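You operate a simulated robot arm through the tools that you are given. There is no shell and no other tool.

Carry out the task below with a simulated robot arm. There is one attempt and no reset: what you move stays moved.

JOB
Put things in order on the top of the desk. At the end: the red cartridge stands on top of the rolled brown belt; the swatch cylinder with the silver cap stands where the red cartridge stood; the gold lipstick stands where the swatch cylinder with the silver cap stood; the swatch cylinder with the beige cap is on the grey coaster; whatever was shut is shut again. Leave all else as you found it, and nothing knocked over.

It is judged by the outcome, as a careful person would: the job done as asked, and still so three seconds after it is handed in. It fails if anything else is knocked over, pushed out of place, dropped, spilled or broken. A push-on lid holds only when it is set on centred and level and pressed home; a screw cap is set on level and turned clockwise until tight.

ROBOT AND FRAMES
A 6-joint arm with a two-finger gripper, fixed in place. Base frame: the origin is at the foot of the arm, x ahead of it, y to its left, z up; the work surface is at about z = -0.3. Readings come in cm, degrees, newtons and seconds.
With the tool pointing down near the work surface it reaches from about 24 to 62 cm from the base axis. Its first joint turns from -66.0 to 66.0 degrees. Payload 1.37 kg.
The TCP is the grasp point between the finger pads, 2.2 cm short of the fingertips. In the tool frame z runs along the fingers and y along their closing line. The gripper opens to 9.2 cm; its body begins 6.5 cm behind the TCP.
Orientation is that of the tool frame in the base frame, as [roll, pitch, yaw] about the fixed x, y, z axes, in that order (R = Rz(yaw) Ry(pitch) Rx(roll)). With the fingers straight down and closing along the base's y, the tool's x points along the base's -x, its y along +y and its z along -z.

CONTROLS
- The arm moves only by the tool step_arm. Its argument "increments" is a list of rows, each a list of 7 numbers: the turn, a rotation vector about the base's x, y, z in degrees, then the shift along the base's x, y, z in cm, then the gripper command, from -1 (fully open) to 1 (shut), values between in proportion. In form: [[ax, ay, az, tx, ty, tz, gripper], ...]. A call has 1 to 20 rows; each row shifts and turns the commanded pose from where the row before left it. Each row takes 0.2 s and may step no farther than 5 cm and 8.6 degrees from the row before; otherwise, or with a gripper value out of range, the whole call is refused. A pose out of reach is approached as far as the arm can. The call stops where the force on the tool passes 40 N (or 10 N more than at its start, if that is more) or the arm is blocked; 0.2 s more then pass. Each finger travels about 5.99 cm/s and halts on what it meets, pressing with about 23 N; the grip force reading is that of the motor and also rises with nothing between the fingers. The clock runs only during rows and for 0.2 s after the last one: add rows that do not move to give the fingers time. The reply holds the time, the measured pose of the TCP, the force on the tool along the base axes, the opening and the grip force, in the units named above and with some noise, with the torque about the TCP (base axes, N m) and any sound that the robot's microphone picked up.
- Cameras (640 x 400 px; columns grow to the right, rows downward): "scene" is fixed at [4.7, -44.33, 58.02]; the picture's right is [0.67, -0.75, 0.00], its down [-0.46, -0.42, -0.78] and it looks along [0.58, 0.52, -0.62] (base axes); focal length 347 px, centre (320, 200). "wrist" rides on the gripper at [7.1, 1.9, -10.2] in the tool frame; the picture's right is [-0.26, 0.96, 0.00], its down [-0.75, -0.21, -0.62] and it looks along [-0.60, -0.16, 0.78] (tool axes); focal length 280 px, centre (320, 200).
- snapshot(camera): a new picture of that camera. The clock stands still meanwhile.
- point_at(camera, pixels): for up to 12 pixels [column, row] of the newest picture of that camera ("zoom" is the newest enlarged one), the place [x, y, z] in the base frame of the surface seen there, good to about 0.2 cm. The clock stands still meanwhile.
- close_up(camera, box): a new picture of the part [left, top, right, bottom] of that camera's present view, enlarged. The clock stands still meanwhile.
- finish_job(): hands the job in; it is judged then, once.

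Open the gripper and draw the arm clear of the work before you hand the job in, unless the task says otherwise.

The tools are called as a command line: name --pt "numbers of a row" for each row, then --argument value for the rest, lists and objects as JSON in quotes. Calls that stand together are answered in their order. step_arm: Moves the arm, as the interface text tells. Its arguments: {"type":"object","properties":{"increments":{"type":"array","items":{"type":"array","items":{"type":"number"}}}},"required":["increments"]} The other tools are called the same way: snapshot (camera) takes a picture; point_at (camera, pixels) gives the place of the surface under pixels of a picture; close_up (camera, box) takes an enlarged picture of a part of a camera's view; finish_job () hands the job in.

At the start:

```text
clock: 0.0
tcp_pos: [45.06, 4.36, 32.65]
tool_rot: [-180.0, 0.0, -180.0]
wrist_force: [-0.7, -0.4, 0.4]
moment: [-0.02, 0.03, 0.01]
gripper_width: 9.2
grip_force: 0.1
```

scene: 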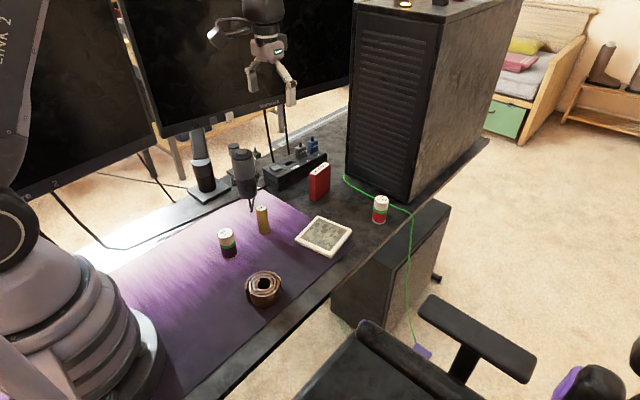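
wrist: 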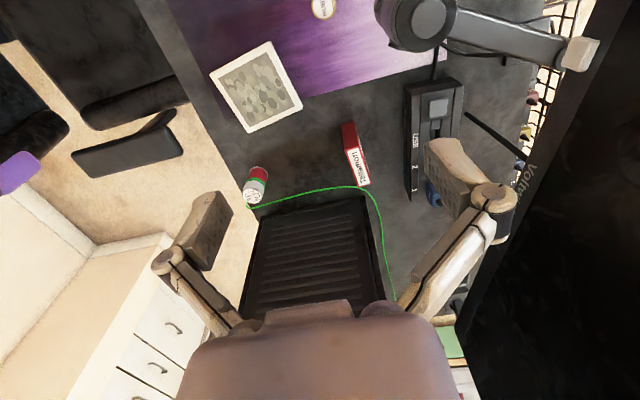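

The scene shows two swatch cylinders near (227,242) and (380,208), a gold lipstick at (263,219), a red cartridge at (320,181), a coaster at (323,236) and a belt at (263,288). I will take enlarged views to see the details.

close_up --camera "scene" --box '[190, 140, 420, 320]'

close_up --camera "wrist" --box '[180, 0, 500, 220]'

```text
2.22 times, centred on (305, 230) of scene
```

zoom: 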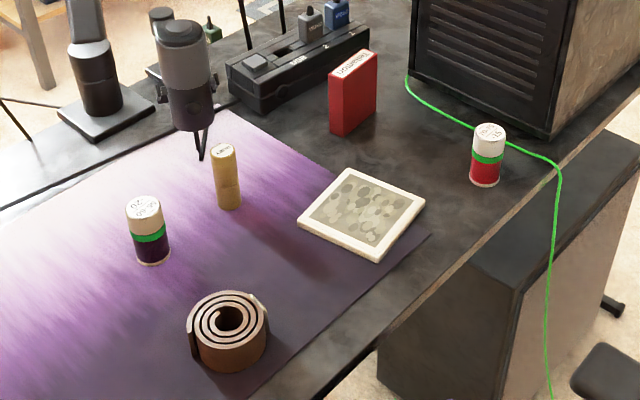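

```text
1.82 times, centred on (340, 110) of wrist
```

zoom: 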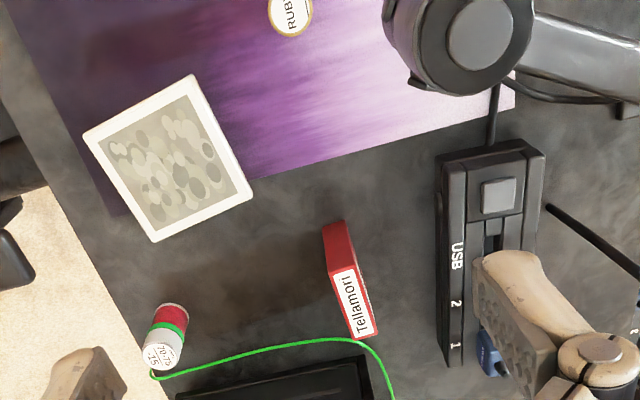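

Next I zoom in further on each object to measure it.

close_up --camera "scene" --box '[340, 170, 430, 240]'

point_at --camera "scene" --pixels '[[380, 199], [374, 219], [380, 223], [386, 221], [380, 205], [380, 216], [390, 225], [395, 205], [370, 195], [360, 220]]'

close_up --camera "scene" --box '[200, 190, 300, 270]'

point_at --camera "scene" --pixels '[[225, 232], [228, 257], [228, 246], [262, 207], [264, 232], [264, 220], [235, 262], [270, 235], [250, 240]]'

close_up --camera "scene" --box '[280, 150, 360, 215]'

point_at --camera "scene" --pixels '[[320, 168], [311, 176], [328, 165], [312, 199], [327, 189], [319, 185], [310, 185], [327, 178], [315, 168], [323, 162]]'

close_up --camera "scene" --box '[230, 255, 300, 320]'

point_at --camera "scene" --pixels '[[264, 281], [248, 283], [279, 280], [264, 273], [263, 292], [263, 300], [252, 300], [275, 300], [263, 308], [290, 300]]'

```text
5.71 times, centred on (385, 205) of scene
```

zoom: 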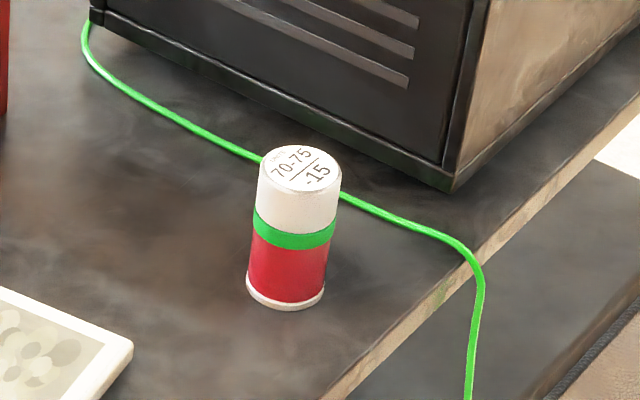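

```text
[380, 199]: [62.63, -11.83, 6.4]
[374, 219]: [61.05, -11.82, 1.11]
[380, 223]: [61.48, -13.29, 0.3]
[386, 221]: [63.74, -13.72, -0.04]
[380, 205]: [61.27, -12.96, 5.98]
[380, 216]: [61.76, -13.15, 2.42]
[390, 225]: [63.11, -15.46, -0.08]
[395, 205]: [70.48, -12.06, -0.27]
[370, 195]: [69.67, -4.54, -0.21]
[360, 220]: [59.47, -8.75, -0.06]
```

```text
5.00 times, centred on (250, 230) of scene
```

zoom: 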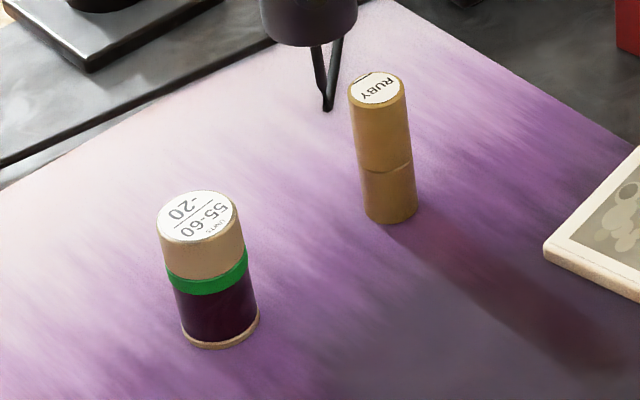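

```text
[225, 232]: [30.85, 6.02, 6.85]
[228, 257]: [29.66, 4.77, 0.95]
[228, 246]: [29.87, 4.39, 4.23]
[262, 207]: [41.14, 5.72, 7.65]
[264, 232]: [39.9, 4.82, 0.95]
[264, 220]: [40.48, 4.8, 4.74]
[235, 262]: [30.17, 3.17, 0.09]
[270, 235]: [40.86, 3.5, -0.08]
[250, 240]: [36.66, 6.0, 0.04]
```

```text
6.15 times, centred on (320, 182) of scene
```

zoom: 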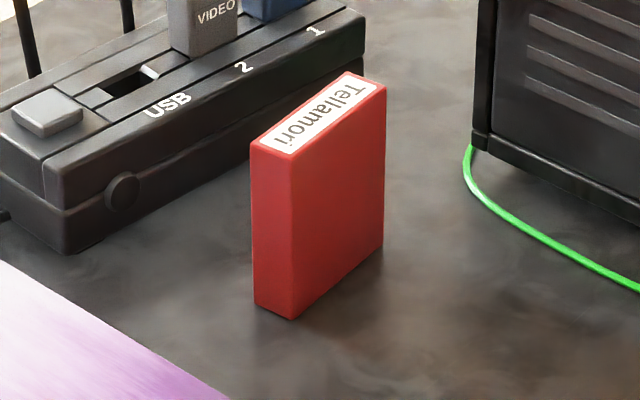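

```text
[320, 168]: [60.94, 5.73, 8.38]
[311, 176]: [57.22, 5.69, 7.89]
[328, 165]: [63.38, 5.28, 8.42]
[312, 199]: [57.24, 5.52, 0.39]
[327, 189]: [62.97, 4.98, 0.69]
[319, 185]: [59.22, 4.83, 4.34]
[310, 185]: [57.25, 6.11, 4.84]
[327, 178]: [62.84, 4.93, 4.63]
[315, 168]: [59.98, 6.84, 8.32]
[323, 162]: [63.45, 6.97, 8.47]
```

```text
6.15 times, centred on (265, 288) of scene
```

zoom: 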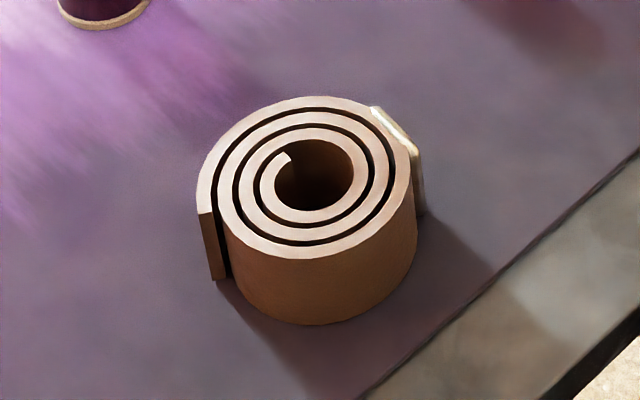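

```text
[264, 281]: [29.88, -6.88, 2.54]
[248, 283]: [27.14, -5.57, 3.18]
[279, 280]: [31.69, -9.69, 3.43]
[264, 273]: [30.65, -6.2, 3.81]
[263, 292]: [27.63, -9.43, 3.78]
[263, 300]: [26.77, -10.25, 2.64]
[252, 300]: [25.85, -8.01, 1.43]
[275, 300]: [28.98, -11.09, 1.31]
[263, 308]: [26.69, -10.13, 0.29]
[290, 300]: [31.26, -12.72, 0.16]
```

Now I measure obstacles: the microphone, its boom, the tower, the coaster, and the edges.

point_at --camera "scene" --pixels '[[243, 150], [233, 165], [243, 175], [254, 165], [246, 190], [250, 208], [232, 148], [256, 150], [203, 155], [208, 190], [262, 155], [290, 165]]'

point_at --camera "wrist" --pixels '[[405, 30], [425, 18], [455, 25], [520, 35], [590, 55], [322, 5], [255, 195], [256, 175], [350, 150], [360, 170], [435, 100], [420, 180]]'

point_at --camera "scene" --pixels '[[317, 218], [296, 240], [330, 256], [352, 235], [323, 236], [346, 172], [412, 203], [412, 180], [350, 140], [345, 180], [265, 180], [325, 155]]'

close_up --camera "scene" --box '[170, 100, 350, 220]'

close_up --camera "scene" --box '[280, 205, 370, 270]'

```text
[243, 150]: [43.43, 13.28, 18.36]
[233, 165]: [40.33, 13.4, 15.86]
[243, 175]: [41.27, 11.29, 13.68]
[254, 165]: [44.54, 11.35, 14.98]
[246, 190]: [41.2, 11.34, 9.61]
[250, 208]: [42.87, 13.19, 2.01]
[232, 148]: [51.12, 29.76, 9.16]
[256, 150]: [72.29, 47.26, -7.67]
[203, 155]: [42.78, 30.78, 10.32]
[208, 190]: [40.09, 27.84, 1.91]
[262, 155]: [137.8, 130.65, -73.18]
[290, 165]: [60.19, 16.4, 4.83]
```

```text
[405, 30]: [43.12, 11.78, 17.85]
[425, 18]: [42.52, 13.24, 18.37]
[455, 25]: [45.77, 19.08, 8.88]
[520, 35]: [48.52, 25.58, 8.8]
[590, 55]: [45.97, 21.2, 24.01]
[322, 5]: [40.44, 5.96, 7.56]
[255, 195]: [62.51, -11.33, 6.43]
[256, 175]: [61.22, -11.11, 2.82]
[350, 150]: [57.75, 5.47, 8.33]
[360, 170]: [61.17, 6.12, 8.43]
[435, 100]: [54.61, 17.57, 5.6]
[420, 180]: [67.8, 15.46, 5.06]
```

```text
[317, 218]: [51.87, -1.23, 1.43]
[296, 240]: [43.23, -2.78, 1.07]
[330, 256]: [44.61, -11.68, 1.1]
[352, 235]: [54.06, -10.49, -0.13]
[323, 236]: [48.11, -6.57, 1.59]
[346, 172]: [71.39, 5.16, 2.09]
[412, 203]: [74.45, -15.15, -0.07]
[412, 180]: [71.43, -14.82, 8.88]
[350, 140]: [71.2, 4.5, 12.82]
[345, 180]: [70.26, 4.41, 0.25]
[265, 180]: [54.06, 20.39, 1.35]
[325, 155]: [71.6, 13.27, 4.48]
```

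```text
3.33 times, centred on (260, 160) of scene
```

zoom: 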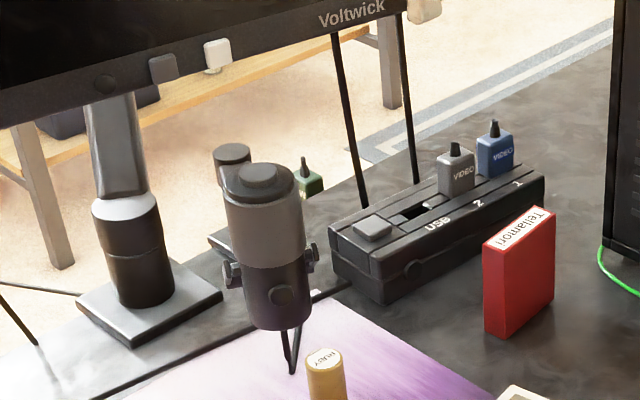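

```text
6.15 times, centred on (325, 238) of scene
```

zoom: 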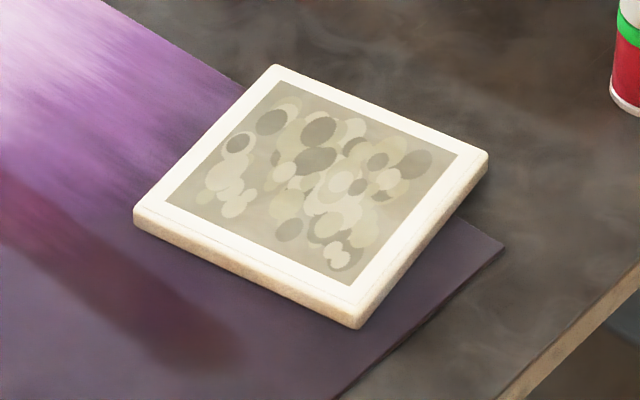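

I enlarge the silver-cap cylinder and the cable to measure clearances, and the cartridge's top corners.

close_up --camera "scene" --box '[340, 170, 430, 240]'

point_at --camera "zoom" --pixels '[[200, 129], [245, 152], [345, 199], [390, 220], [460, 245], [480, 290], [262, 180], [335, 180], [300, 190], [285, 305], [250, 285], [325, 290]]'

point_at --camera "zoom" --pixels '[[300, 145], [262, 170], [337, 172], [300, 187], [290, 240], [255, 225], [330, 235], [288, 270], [286, 298], [300, 165]]'

close_up --camera "scene" --box '[280, 150, 360, 215]'

point_at --camera "zoom" --pixels '[[256, 146], [290, 155], [381, 90], [348, 76], [257, 300], [290, 315], [380, 248], [320, 115], [90, 230], [270, 170], [320, 140], [60, 190]]'

close_up --camera "scene" --box '[190, 0, 340, 110]'

```text
5.71 times, centred on (385, 205) of scene
```

zoom: 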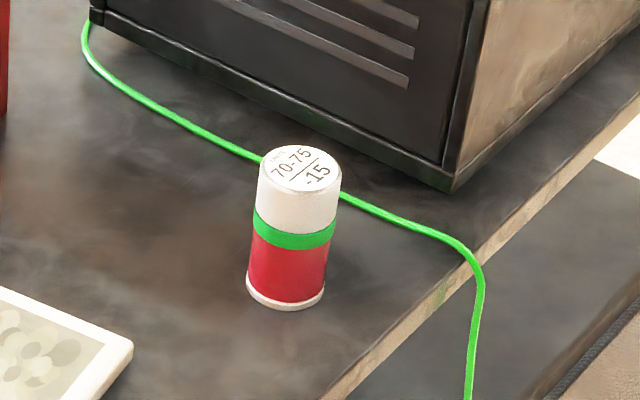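

```text
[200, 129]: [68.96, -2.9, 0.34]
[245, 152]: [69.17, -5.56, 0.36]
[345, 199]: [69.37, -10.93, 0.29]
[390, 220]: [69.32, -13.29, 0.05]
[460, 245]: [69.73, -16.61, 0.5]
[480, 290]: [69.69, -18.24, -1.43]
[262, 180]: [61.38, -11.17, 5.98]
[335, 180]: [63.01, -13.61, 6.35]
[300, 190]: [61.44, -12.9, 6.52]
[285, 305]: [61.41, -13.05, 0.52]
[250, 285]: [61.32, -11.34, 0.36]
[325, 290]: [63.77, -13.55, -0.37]
```

```text
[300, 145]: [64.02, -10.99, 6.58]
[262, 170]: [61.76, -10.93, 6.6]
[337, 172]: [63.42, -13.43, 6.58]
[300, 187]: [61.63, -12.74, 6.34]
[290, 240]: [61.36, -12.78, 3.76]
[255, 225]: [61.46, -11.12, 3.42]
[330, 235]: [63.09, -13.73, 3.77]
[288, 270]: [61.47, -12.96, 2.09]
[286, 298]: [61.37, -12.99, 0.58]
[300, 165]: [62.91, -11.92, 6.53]
```

```text
6.15 times, centred on (320, 182) of scene
```

zoom: 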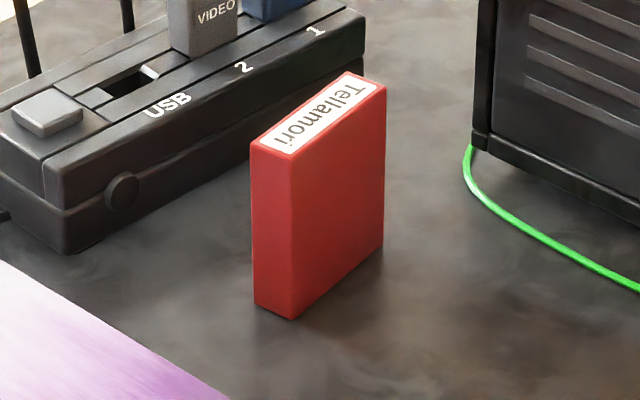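

```text
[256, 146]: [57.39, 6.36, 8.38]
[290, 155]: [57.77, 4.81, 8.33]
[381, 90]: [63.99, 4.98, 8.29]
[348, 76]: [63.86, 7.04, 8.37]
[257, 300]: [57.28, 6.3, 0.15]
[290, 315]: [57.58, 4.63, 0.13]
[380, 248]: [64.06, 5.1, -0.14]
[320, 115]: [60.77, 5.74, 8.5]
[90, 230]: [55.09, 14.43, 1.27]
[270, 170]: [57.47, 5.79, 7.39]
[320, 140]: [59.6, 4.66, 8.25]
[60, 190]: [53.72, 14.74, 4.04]
```

```text
3.64 times, centred on (265, 55) of scene
```

zoom: 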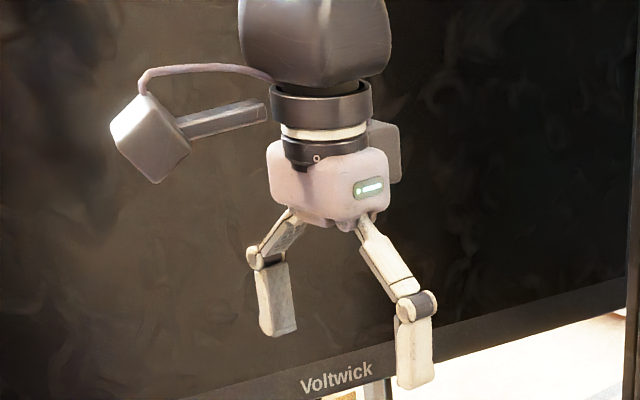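

The cartridge is centred near (60.7, 5.8), about 1.7 cm thick and yawed about 4°, with its top at z≈8.4. I move above it with the gripper partly closed and turned about 4°, passing well clear of the microphone at (42.5, 13).

step_arm --pt "0 0 1 3 0.28 -3.5 0.1" --pt "0 0 1 3 0.28 -3.5 0.1" --pt "0 0 1 3 0.28 -3.5 0.1" --pt "0 0 1 3 0.28 -3.5 0.1" --pt "0 0 0 2.6 0.28 -2.8 0.1" --pt "0 0 0 0 0 0 0.1"

snapshot --camera "wrist"

snapshot --camera "scene"

```text
clock: 1.4
tcp_pos: [59.6, 5.83, 15.92]
tool_rot: [-180.0, 0.0, -176.0]
wrist_force: [0.5, 0.4, -0.2]
moment: [0.0, 0.02, 0.01]
gripper_width: 4.14
grip_force: 0.1
```

```text
taken
```

wrist: 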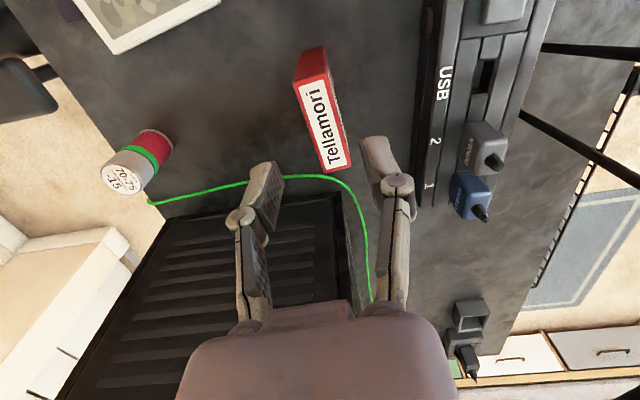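

```text
taken
```

scene: 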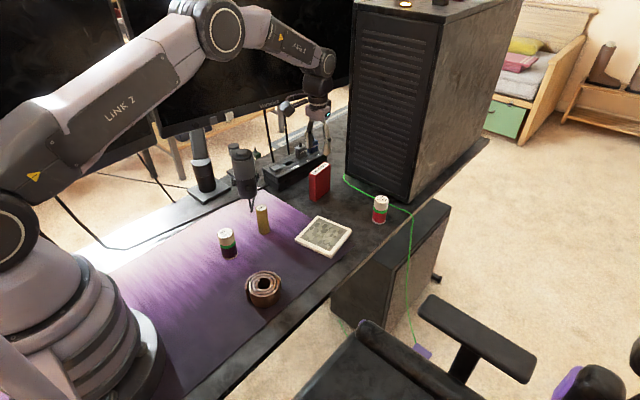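

The wrist picture now shows the cartridge top's white label around (318,125). I measure its corners and the clearance to the hub.

close_up --camera "wrist" --box '[260, 30, 400, 190]'

point_at --camera "wrist" --pixels '[[298, 86], [329, 78], [325, 167], [350, 163], [312, 110], [338, 105], [318, 150], [347, 145], [308, 60], [430, 140], [425, 60], [418, 195]]'

point_at --camera "wrist" --pixels '[[106, 175], [124, 193], [145, 178], [127, 163], [125, 178], [150, 160], [160, 145], [140, 135]]'

```text
2.50 times, centred on (330, 110) of wrist
```

zoom: 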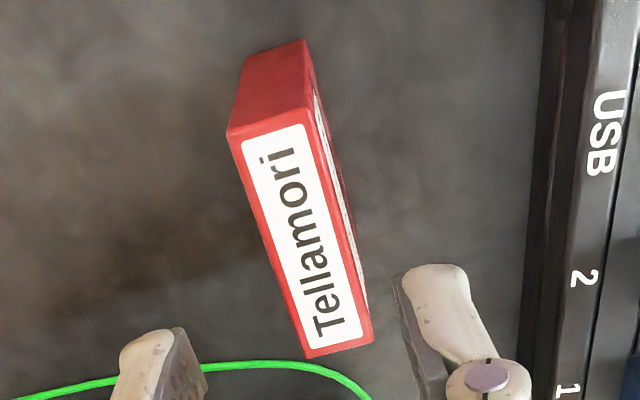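

```text
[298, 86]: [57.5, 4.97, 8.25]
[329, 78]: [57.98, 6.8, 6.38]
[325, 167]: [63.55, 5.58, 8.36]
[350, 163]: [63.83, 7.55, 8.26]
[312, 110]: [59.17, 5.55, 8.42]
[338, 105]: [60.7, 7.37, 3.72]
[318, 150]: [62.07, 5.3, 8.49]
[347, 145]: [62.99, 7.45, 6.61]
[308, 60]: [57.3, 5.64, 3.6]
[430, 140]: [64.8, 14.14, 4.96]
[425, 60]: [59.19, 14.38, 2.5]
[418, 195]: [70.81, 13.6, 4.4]
```

```text
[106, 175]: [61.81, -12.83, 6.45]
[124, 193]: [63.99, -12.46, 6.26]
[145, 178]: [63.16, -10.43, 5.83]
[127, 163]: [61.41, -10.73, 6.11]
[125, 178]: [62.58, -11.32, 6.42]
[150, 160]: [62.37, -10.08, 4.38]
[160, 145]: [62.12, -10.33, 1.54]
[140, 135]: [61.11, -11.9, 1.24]
```

I query the zoom's corner pixels directly for better accuracy.

point_at --camera "zoom" --pixels '[[234, 137], [301, 113], [367, 338], [308, 351], [250, 200], [275, 270], [335, 220], [350, 270], [300, 230]]'

```text
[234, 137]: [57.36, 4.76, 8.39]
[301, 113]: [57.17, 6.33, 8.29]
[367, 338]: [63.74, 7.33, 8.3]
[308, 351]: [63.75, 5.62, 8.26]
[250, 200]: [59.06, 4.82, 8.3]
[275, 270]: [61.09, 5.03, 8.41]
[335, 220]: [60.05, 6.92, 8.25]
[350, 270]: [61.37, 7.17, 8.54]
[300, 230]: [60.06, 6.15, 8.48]
```

The cartridge centre is about (60.5, 6.0) with a yaw near 6°. I shift over it, turn 2° more and lower in stages to z≈5 with the fingers either side.

step_arm --pt "0 0 2 0.85 0.15 0 0.1" --pt "0 0 0 0 0 -2.5 0.1" --pt "0 0 0 0 0 -2.5 0.1" --pt "0 0 0 0 0 -1 0.1" --pt "0 0 0 0 0 0 0.1"

snapshot --camera "wrist"

close_up --camera "scene" --box '[260, 90, 400, 210]'

```text
clock: 2.6
tcp_pos: [60.71, 5.79, 9.78]
tool_rot: [-180.0, 0.1, -173.9]
wrist_force: [-0.2, -0.2, 0.0]
moment: [0.01, -0.01, -0.02]
gripper_width: 4.15
grip_force: 0.0
```

```text
taken
```

wrist: 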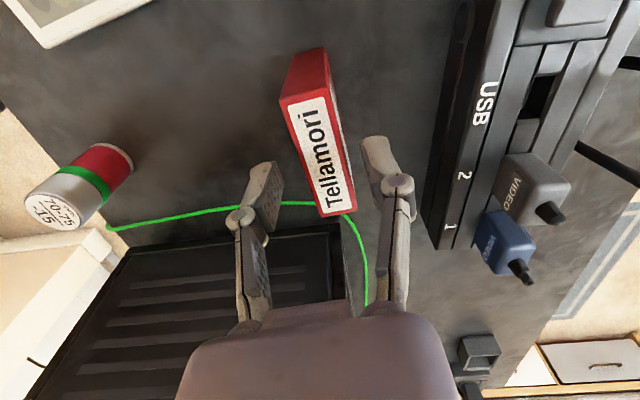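

```text
3.33 times, centred on (330, 150) of scene
```

zoom: 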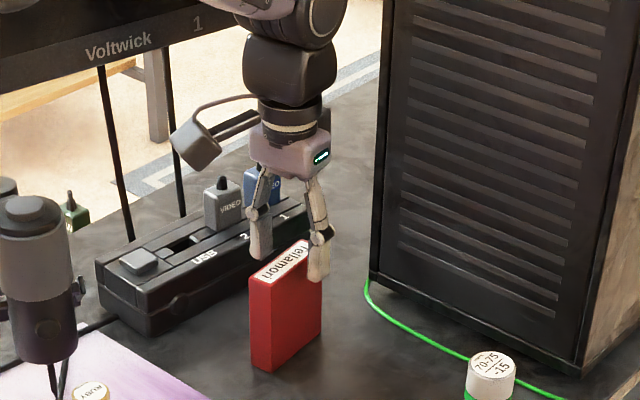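

The cartridge top lies between the fingers, about 0.2 cm toward +y of the midline. I correct that and lower to z≈5.

step_arm --pt "0 0 0 0 0.15 -1.6 0.1" --pt "0 0 0 0 0 -1.6 0.1" --pt "0 0 0 0 0 -1.6 0.1" --pt "0 0 0 0 0 0 0.1"

snapshot --camera "wrist"

```text
clock: 3.6
tcp_pos: [60.56, 6.08, 5.05]
tool_rot: [-180.0, 0.0, -173.9]
wrist_force: [-0.3, -0.2, 0.2]
moment: [-0.03, -0.02, 0.0]
gripper_width: 4.14
grip_force: 0.0
```

```text
taken
```

wrist: 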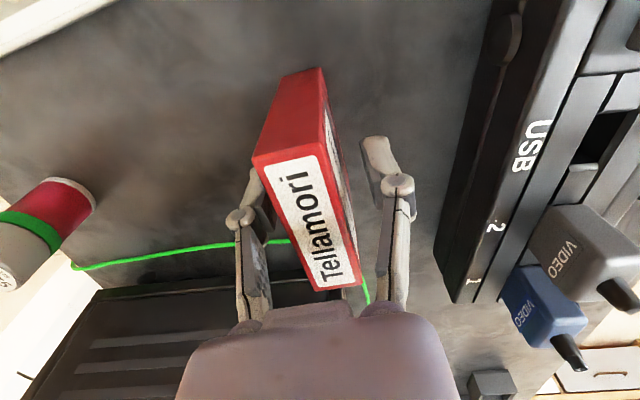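

The fingers straddle the cartridge at mid height, so I close the gripper and hold.

step_arm --pt "0 0 0 0 0 0 0.5" --pt "0 0 0 0 0 0 0.7" --pt "0 0 0 0 0 0 1" --pt "0 0 0 0 0 0 1"

```text
clock: 4.6
tcp_pos: [60.49, 6.02, 5.0]
tool_rot: [-179.9, 0.0, -174.0]
wrist_force: [0.6, -0.2, -0.8]
moment: [0.02, -0.01, 0.01]
gripper_width: 2.12
grip_force: 22.9
```

The gripper holds at 2.12 cm with 22.9 N. I lift slowly and check.

step_arm --pt "0 0 0 0 0 0.5 1" --pt "0 0 0 0 0 1 1" --pt "0 0 0 0 0 2 1" --pt "0 0 0 -1 -0.5 3 1" --pt "0 0 0 0 0 0 1"

snapshot --camera "wrist"

close_up --camera "scene" --box '[260, 90, 400, 210]'

```text
clock: 5.8
tcp_pos: [59.58, 5.35, 11.68]
tool_rot: [-180.0, 0.0, -174.1]
wrist_force: [0.1, 0.6, -0.7]
moment: [0.0, -0.03, -0.02]
gripper_width: 2.12
grip_force: 23.1
```

```text
taken
```

wrist: 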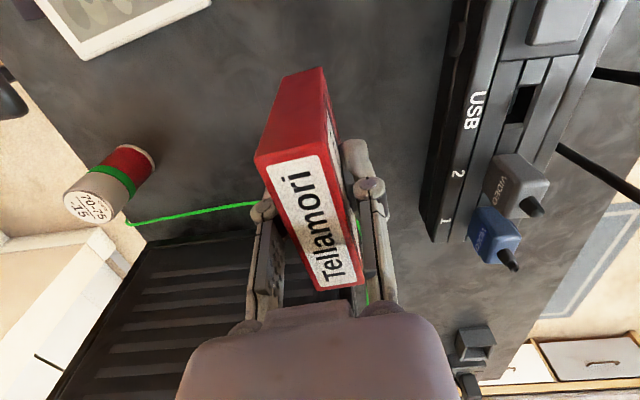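

```text
3.33 times, centred on (330, 150) of scene
```

zoom: 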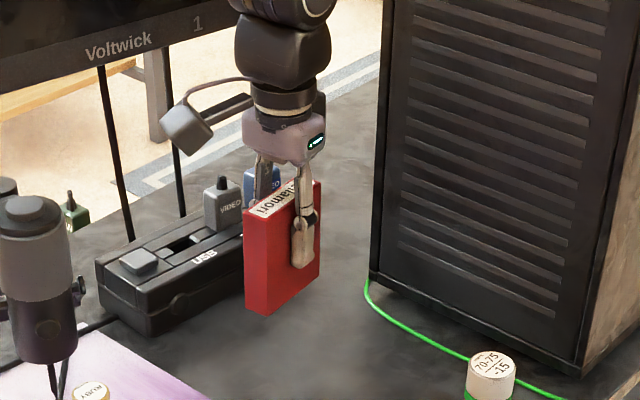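

The cartridge is held upright and clear. I carry it toward the belt at about (29.3, -7.8), rising to z≈20, and look down from there.

step_arm --pt "0 0 0 0 0 3 1" --pt "0 0 0 -2 -1 3 1" --pt "0 0 0 -3.5 -1.5 1 1" --pt "0 0 0 -3.5 -1.5 1 1" --pt "0 0 0 -3.5 -1.5 0 1" --pt "0 0 0 -3.5 -1.5 0 1" --pt "0 0 0 -3.5 -1.5 0 1" --pt "0 0 0 -3.5 -1.5 0 1" --pt "0 0 0 -3 -1 0 1" --pt "0 0 0 -2 -1 0 1" --pt "0 0 0 0 0 0 1"

snapshot --camera "wrist"

snapshot --camera "scene"

```text
clock: 8.2
tcp_pos: [31.49, -6.52, 19.6]
tool_rot: [180.0, -0.1, -174.1]
wrist_force: [-0.4, 0.0, -1.3]
moment: [0.01, 0.02, -0.02]
gripper_width: 2.12
grip_force: 22.9
```

```text
taken
```

wrist: 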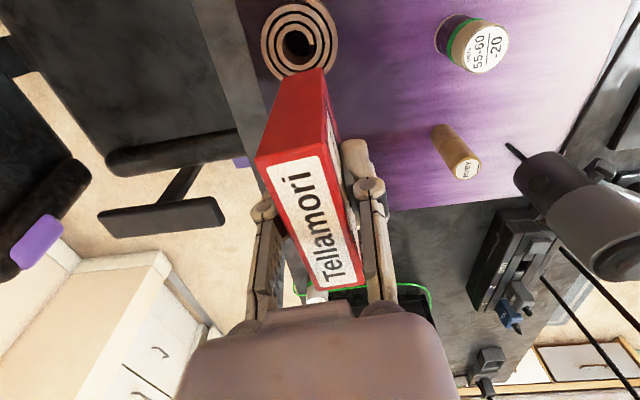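

```text
taken
```

scene: 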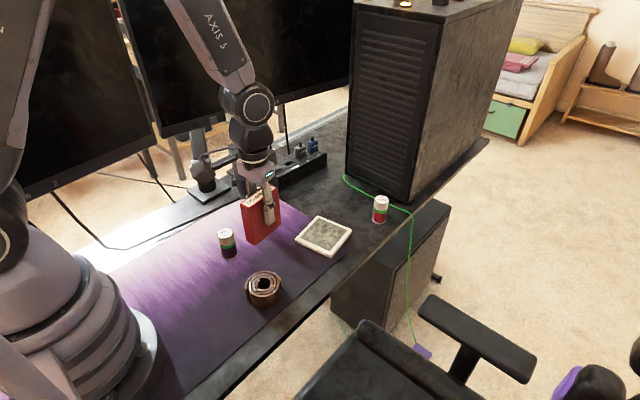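

The belt is at about (300,40) in the wrist picture. I zoom in and measure its outline and top.

close_up --camera "wrist" --box '[240, 0, 370, 90]'

point_at --camera "wrist" --pixels '[[264, 40], [336, 35], [298, 4], [290, 74], [275, 12], [326, 10], [272, 65], [300, 42], [283, 45], [316, 40]]'

close_up --camera "scene" --box '[230, 255, 300, 320]'

point_at --camera "zoom" --pixels '[[203, 185], [408, 150], [315, 101], [300, 252], [250, 115], [380, 215], [225, 230], [370, 110], [390, 120], [405, 135], [240, 180], [350, 230]]'

```text
4.44 times, centred on (305, 45) of wrist
```

zoom: 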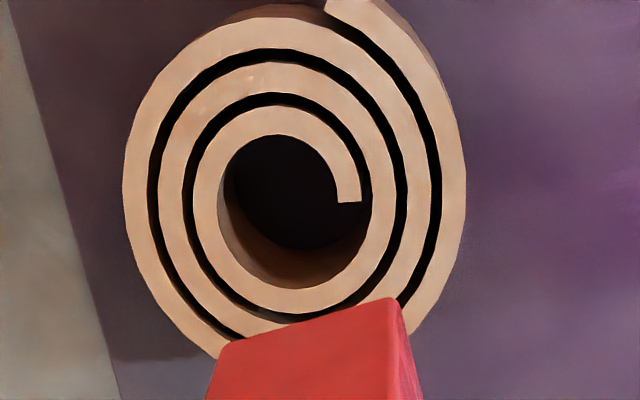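

```text
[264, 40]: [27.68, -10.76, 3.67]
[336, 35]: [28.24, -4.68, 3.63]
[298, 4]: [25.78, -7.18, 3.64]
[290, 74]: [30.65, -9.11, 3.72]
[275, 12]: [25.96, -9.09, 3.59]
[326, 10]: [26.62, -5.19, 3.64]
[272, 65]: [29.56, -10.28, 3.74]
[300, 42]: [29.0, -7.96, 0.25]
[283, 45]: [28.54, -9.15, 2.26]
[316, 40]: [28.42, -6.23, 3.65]
```

```text
6.15 times, centred on (265, 288) of scene
```

zoom: 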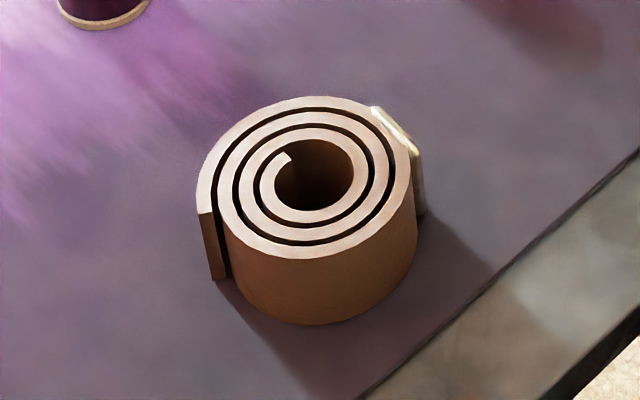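

```text
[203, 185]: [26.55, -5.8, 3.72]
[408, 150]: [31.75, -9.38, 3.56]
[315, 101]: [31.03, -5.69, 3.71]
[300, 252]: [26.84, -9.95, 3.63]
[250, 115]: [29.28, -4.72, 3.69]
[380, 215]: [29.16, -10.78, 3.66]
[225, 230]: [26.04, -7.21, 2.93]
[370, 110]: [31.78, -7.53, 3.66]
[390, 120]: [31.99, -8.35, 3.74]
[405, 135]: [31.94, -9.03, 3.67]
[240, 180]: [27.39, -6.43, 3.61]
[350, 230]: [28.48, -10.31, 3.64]
```

The belt's top is flat at z≈3.67, its centre near (29.0, -7.78), radius about 3.1, with the buckle at its +x side. I turn the cartridge 39° so its long side avoids the buckle and the belt's loose end, and centre it above.

step_arm --pt "0 0 7.8 -0.5 -0.27 -1 1" --pt "0 0 7.8 -0.5 -0.27 -1 1" --pt "0 0 7.8 -0.5 -0.27 -1 1" --pt "0 0 7.8 -0.5 -0.27 -1 1" --pt "0 0 7.8 -0.5 -0.27 -1 1" --pt "0 0 0 0 0 -2 1" --pt "0 0 0 0 0 -1 1" --pt "0 0 0 0 0 0 1"

snapshot --camera "wrist"

close_up --camera "scene" --box '[210, 210, 310, 310]'

```text
clock: 10.0
tcp_pos: [29.19, -7.8, 11.5]
tool_rot: [180.0, 0.1, -134.9]
wrist_force: [-0.3, -0.5, -1.7]
moment: [0.03, 0.02, 0.06]
gripper_width: 2.12
grip_force: 22.9
```

```text
taken
```

wrist: 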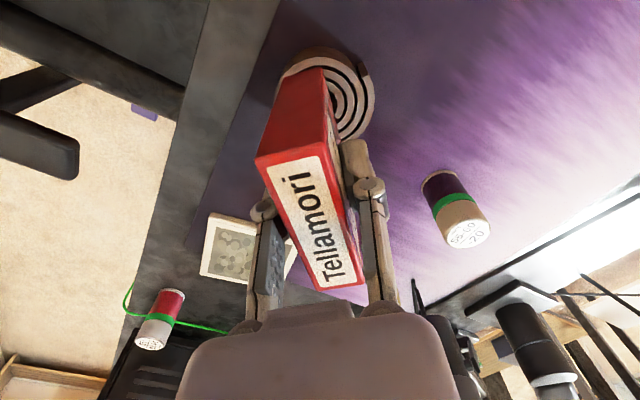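

```text
4.00 times, centred on (260, 260) of scene
```

zoom: 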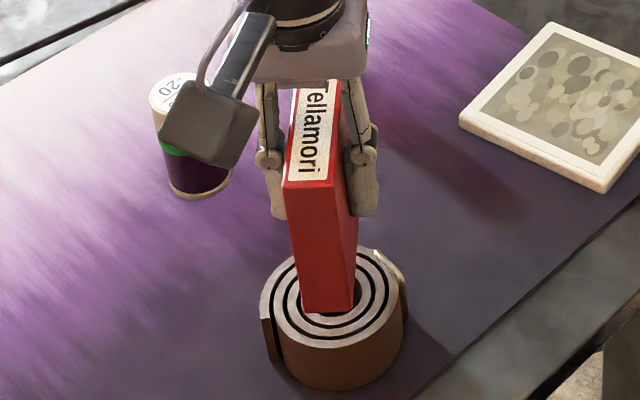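

The cartridge hangs above the belt centre. I lower it slowly onto the belt, watching the force.

step_arm --pt "0 0 0 -0.1 0 -1 1" --pt "0 0 0 0 0 -1 1" --pt "0 0 0 0 0 -0.3 1" --pt "0 0 0 0 0 -0.2 1" --pt "0 0 0 0 0 0 1"

close_up --camera "scene" --box '[220, 240, 300, 320]'

```text
clock: 11.2
tcp_pos: [29.04, -7.79, 9.04]
tool_rot: [-179.9, 0.0, -135.0]
wrist_force: [0.6, 0.1, -0.8]
moment: [-0.01, -0.01, -0.01]
gripper_width: 2.13
grip_force: 22.9
```

```text
5.00 times, centred on (260, 280) of scene
```

zoom: 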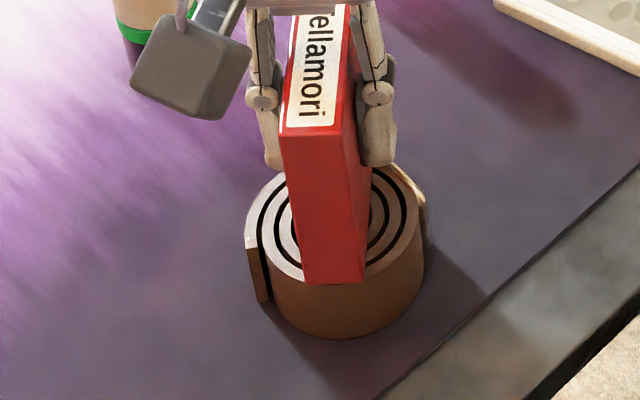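

The base is just above the belt top and well centred. I lower in 0.1 cm steps until contact shows.

step_arm --pt "0 0 0 0 0 -0.1 1" --pt "0 0 0 0 0 -0.08 1" --pt "0 0 0 0 0 0 1"

```text
clock: 12.0
tcp_pos: [29.02, -7.85, 8.84]
tool_rot: [-179.9, 0.1, -135.0]
wrist_force: [-1.5, 3.3, 23.4]
moment: [0.07, 0.01, 0.0]
gripper_width: 2.15
grip_force: 23.0
```

Contact shows 23 N upward, so the cartridge is seated. I ease up slightly, open slowly and evenly, then check.

step_arm --pt "0 0 0 0 0 0.05 1" --pt "0 0 0 0 0 0 1" --pt "0 0 0 0 0 0 0.5" --pt "0 0 0 0 0 0 0.4" --pt "0 0 0 0 0 0 0.3" --pt "0 0 0 0 0 0 0.2" --pt "0 0 0 0 0 0 0.2"

close_up --camera "scene" --box '[220, 240, 300, 320]'

snapshot --camera "wrist"

```text
clock: 13.6
tcp_pos: [28.95, -7.9, 8.9]
tool_rot: [-179.9, 0.0, -135.0]
wrist_force: [0.0, 1.2, -0.1]
moment: [0.02, -0.02, -0.01]
gripper_width: 3.68
grip_force: 0.1
```

```text
5.00 times, centred on (260, 280) of scene
```

zoom: 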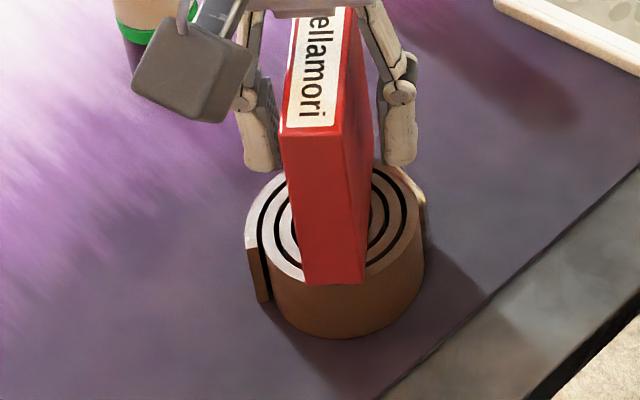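

```text
taken
```

wrist: 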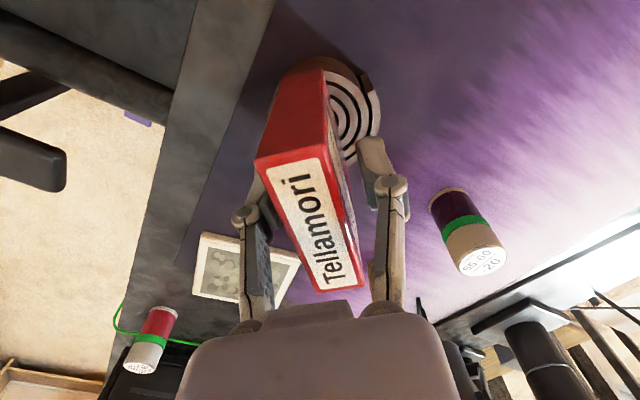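

The cartridge stands free on the belt. I open a little more and rise straight up past its top.

step_arm --pt "0 0 0 0 0 0 0.05" --pt "0 0 0 0 0 1 0.05" --pt "0 0 0 0 0 2 0.05" --pt "0 0 0 0 0 3 0.05" --pt "0 0 0 0 0 4 0.05" --pt "0 0 0 0 0 4 0.05" --pt "0 0 0 0 0 0 0.05"

snapshot --camera "scene"

close_up --camera "scene" --box '[210, 210, 310, 310]'

```text
clock: 15.2
tcp_pos: [28.9, -7.98, 22.98]
tool_rot: [-180.0, 0.0, -135.0]
wrist_force: [0.3, 0.5, 0.7]
moment: [-0.01, 0.0, -0.02]
gripper_width: 4.36
grip_force: 0.1
```

```text
taken
```

scene: 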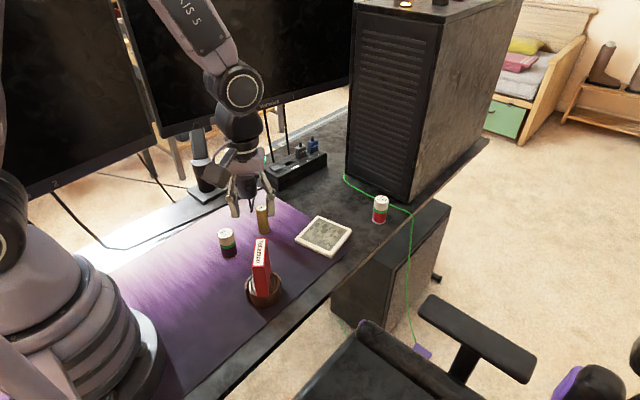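

```text
4.00 times, centred on (260, 260) of scene
```

zoom: 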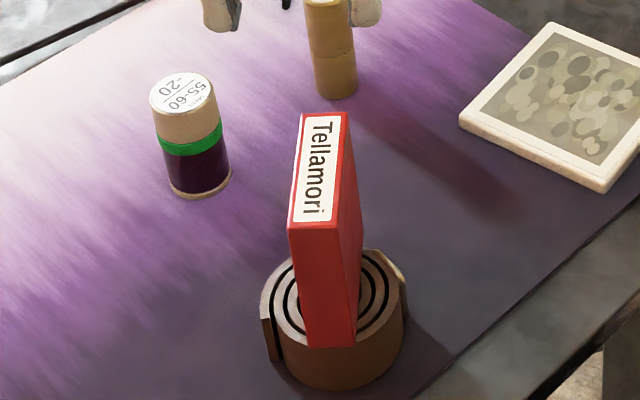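

The cartridge is standing on the belt. Next is the silver-cap cylinder at about (62.55, -12.05), which lies just beyond straight-down reach, so I turn the gripper's closing line tangential and tilt the tool 20° (body leaning back toward the base).

step_arm --pt "0 0 -7.99 3 -0.3 -0.5 -0.3" --pt "0 0 -7.99 3 -0.3 -0.5 -0.3" --pt "0 0 -7.99 3 -0.3 -0.5 -0.3" --pt "0 0 -7.99 3 -0.3 -0.5 -0.3" --pt "0 0 -7.99 3 -0.3 -0.5 -0.3" --pt "0 0 -7.99 3 -0.3 -0.5 -0.3" --pt "0 0 -7.99 3 -0.3 -0.5 -0.3" --pt "-1.26 -6.55 0 3 -0.4 -1.8 -0.3" --pt "-1.26 -6.55 0 3 -0.4 -1.8 -0.3" --pt "-1.26 -6.55 0 3 -0.4 -1.8 -0.3" --pt "0 0 0 0 0 0 -0.3"

snapshot --camera "wrist"

snapshot --camera "scene"

```text
clock: 17.6
tcp_pos: [58.85, -11.06, 14.07]
tool_rot: [-180.0, 20.1, 168.9]
wrist_force: [-0.9, -1.3, 0.6]
moment: [-0.01, 0.0, 0.01]
gripper_width: 5.98
grip_force: 0.0
```

```text
taken
```

wrist: 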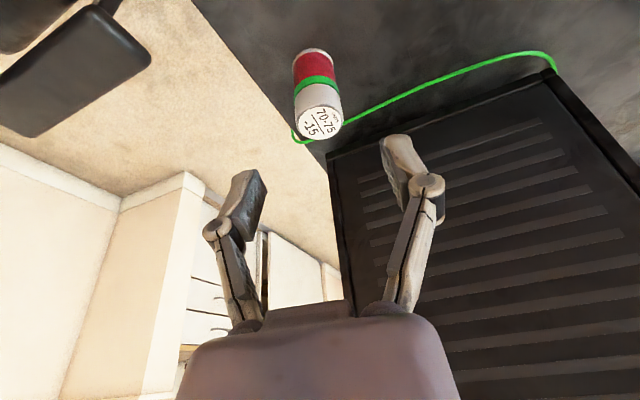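

```text
taken
```

scene: 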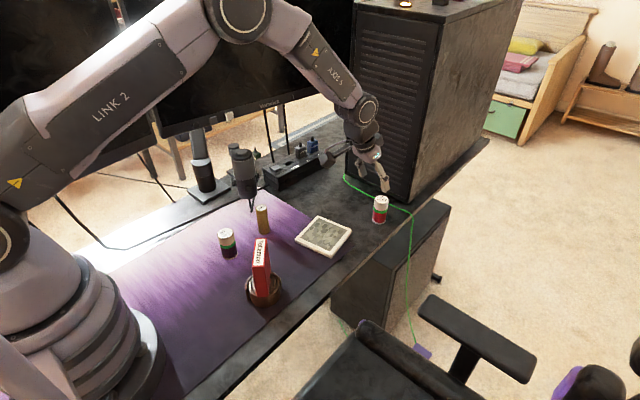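

The tilt works. I zoom in on the silver-cap cylinder at (318,95) in the wrist picture to fix its centre.

close_up --camera "wrist" --box '[270, 35, 370, 150]'

point_at --camera "zoom" --pixels '[[325, 258], [250, 268], [405, 240], [345, 300], [300, 230], [320, 180], [310, 120], [290, 130], [340, 120], [300, 70], [250, 70], [350, 60]]'

```text
3.48 times, centred on (320, 92) of wrist
```

zoom: 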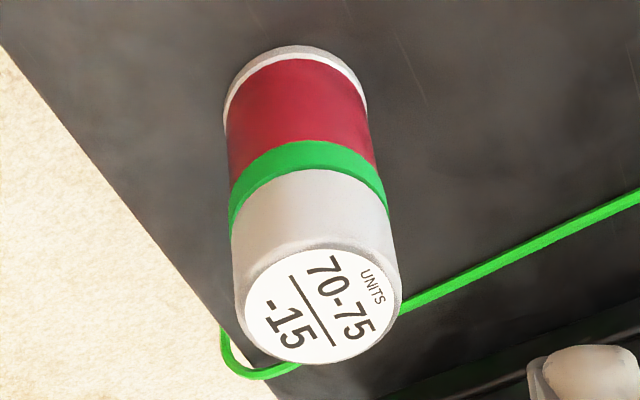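

```text
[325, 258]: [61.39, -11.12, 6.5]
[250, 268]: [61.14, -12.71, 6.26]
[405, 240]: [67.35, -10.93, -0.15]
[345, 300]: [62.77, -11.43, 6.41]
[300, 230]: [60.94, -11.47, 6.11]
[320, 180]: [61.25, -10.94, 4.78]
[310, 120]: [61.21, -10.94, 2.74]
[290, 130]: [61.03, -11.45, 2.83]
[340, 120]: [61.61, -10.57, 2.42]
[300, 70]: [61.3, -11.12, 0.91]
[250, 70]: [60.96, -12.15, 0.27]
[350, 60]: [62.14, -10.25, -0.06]
```

I query the label's centre and edges on the cap top.

point_at --camera "zoom" --pixels '[[313, 306], [248, 325], [383, 290], [325, 252], [305, 360], [290, 352], [345, 255], [260, 290], [370, 330]]'

```text
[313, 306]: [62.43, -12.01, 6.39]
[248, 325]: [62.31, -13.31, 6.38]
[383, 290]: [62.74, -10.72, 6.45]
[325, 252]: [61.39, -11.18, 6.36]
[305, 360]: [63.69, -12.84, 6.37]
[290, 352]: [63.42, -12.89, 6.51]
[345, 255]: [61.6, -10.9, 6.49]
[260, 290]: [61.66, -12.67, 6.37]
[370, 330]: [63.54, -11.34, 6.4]
```

The cylinder's centre is (62.5, -12.02). I move over it at z≈9.5 first and look again before going down.

step_arm --pt "0 0 0 1.8 -0.46 -1.5 -0.3" --pt "0 0 0 1.79 -0.47 -1.5 -0.3" --pt "0 0 0 0 0 -1.5 -0.3" --pt "0 0 0 0 0 0 -0.3"

snapshot --camera "wrist"

close_up --camera "scene" --box '[310, 110, 450, 240]'

```text
clock: 18.6
tcp_pos: [62.74, -12.1, 9.57]
tool_rot: [180.0, 20.0, 169.0]
wrist_force: [0.4, 0.2, 0.1]
moment: [0.0, -0.01, 0.02]
gripper_width: 5.99
grip_force: 0.0
```

```text
taken
```

wrist: 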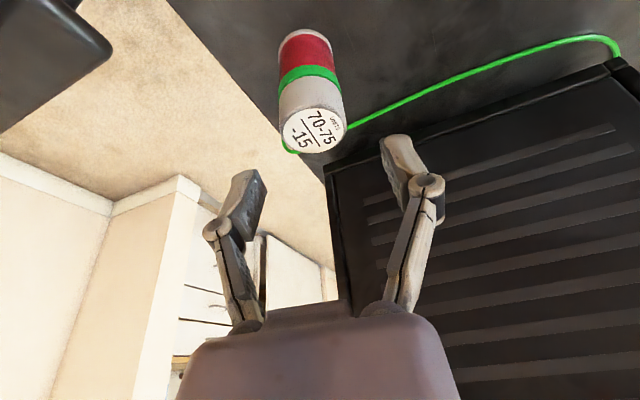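

```text
3.08 times, centred on (380, 175) of scene
```

zoom: 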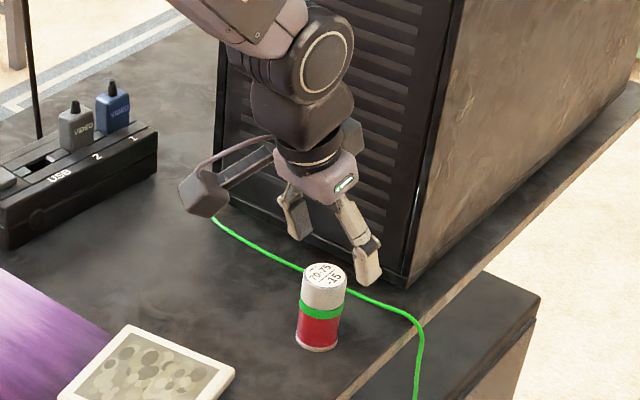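

The fingers line up on either side of the cylinder; the tool is about 0.25 cm too far out, so I correct that and descend to z≈2.8.

step_arm --pt "0 0 0 -0.2 0 -1.8 -0.3" --pt "0 0 0 0 0 -1.8 -0.3" --pt "0 0 0 0 0 -1.6 -0.3" --pt "0 0 0 0 0 -1.0 -0.3" --pt "0 0 0 0 0 -0.5 -0.3" --pt "0 0 0 0 0 0 -0.3"

snapshot --camera "wrist"

close_up --camera "scene" --box '[330, 140, 430, 240]'

```text
clock: 20.0
tcp_pos: [62.34, -12.19, 2.79]
tool_rot: [-180.0, 20.0, 169.0]
wrist_force: [-0.7, -0.3, 0.2]
moment: [-0.05, -0.01, -0.01]
gripper_width: 5.95
grip_force: 0.0
```

```text
taken
```

wrist: 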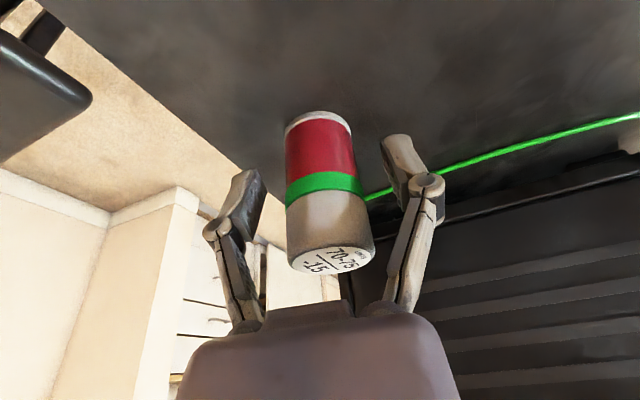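

```text
4.00 times, centred on (380, 190) of scene
```

zoom: 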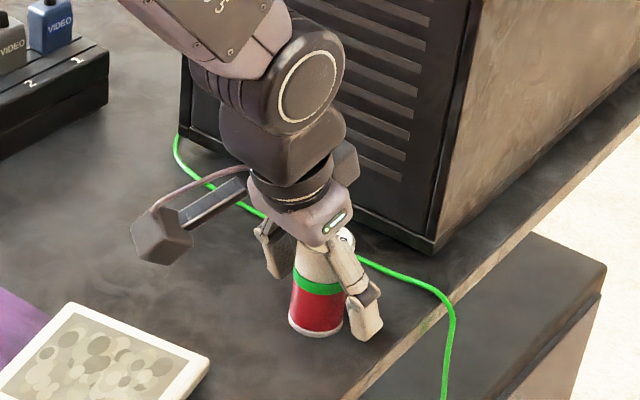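

The cylinder sits midway between the pads with the grip spanning body and band. I close the gripper in steps.

step_arm --pt "0 0 0 0 0 0 0.1" --pt "0 0 0 0 0 0 0.25" --pt "0 0 0 0 0 0 0.32" --pt "0 0 0 0 0 0 0.5" --pt "0 0 0 0 0 0 1" --pt "0 0 0 0 0 0 1"

close_up --camera "scene" --box '[330, 140, 430, 240]'

snapshot --camera "wrist"

```text
clock: 21.4
tcp_pos: [62.38, -12.14, 2.83]
tool_rot: [-180.0, 20.0, 168.9]
wrist_force: [-0.9, 0.3, 1.0]
moment: [-0.01, 0.01, 0.01]
gripper_width: 3.24
grip_force: 23.1
```

```text
4.00 times, centred on (380, 190) of scene
```

zoom: 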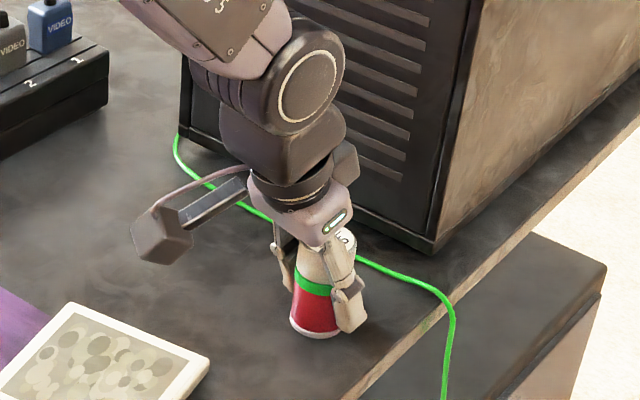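

```text
taken
```

wrist: 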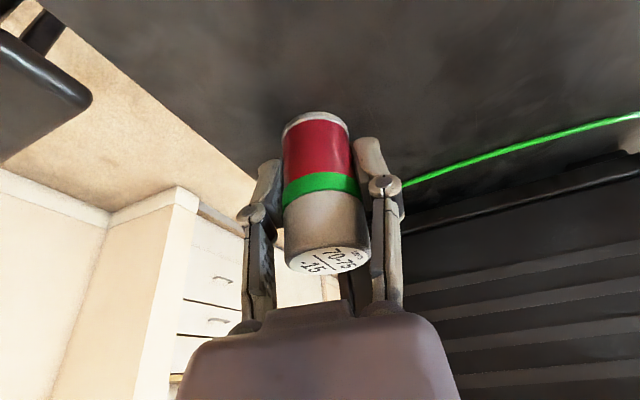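

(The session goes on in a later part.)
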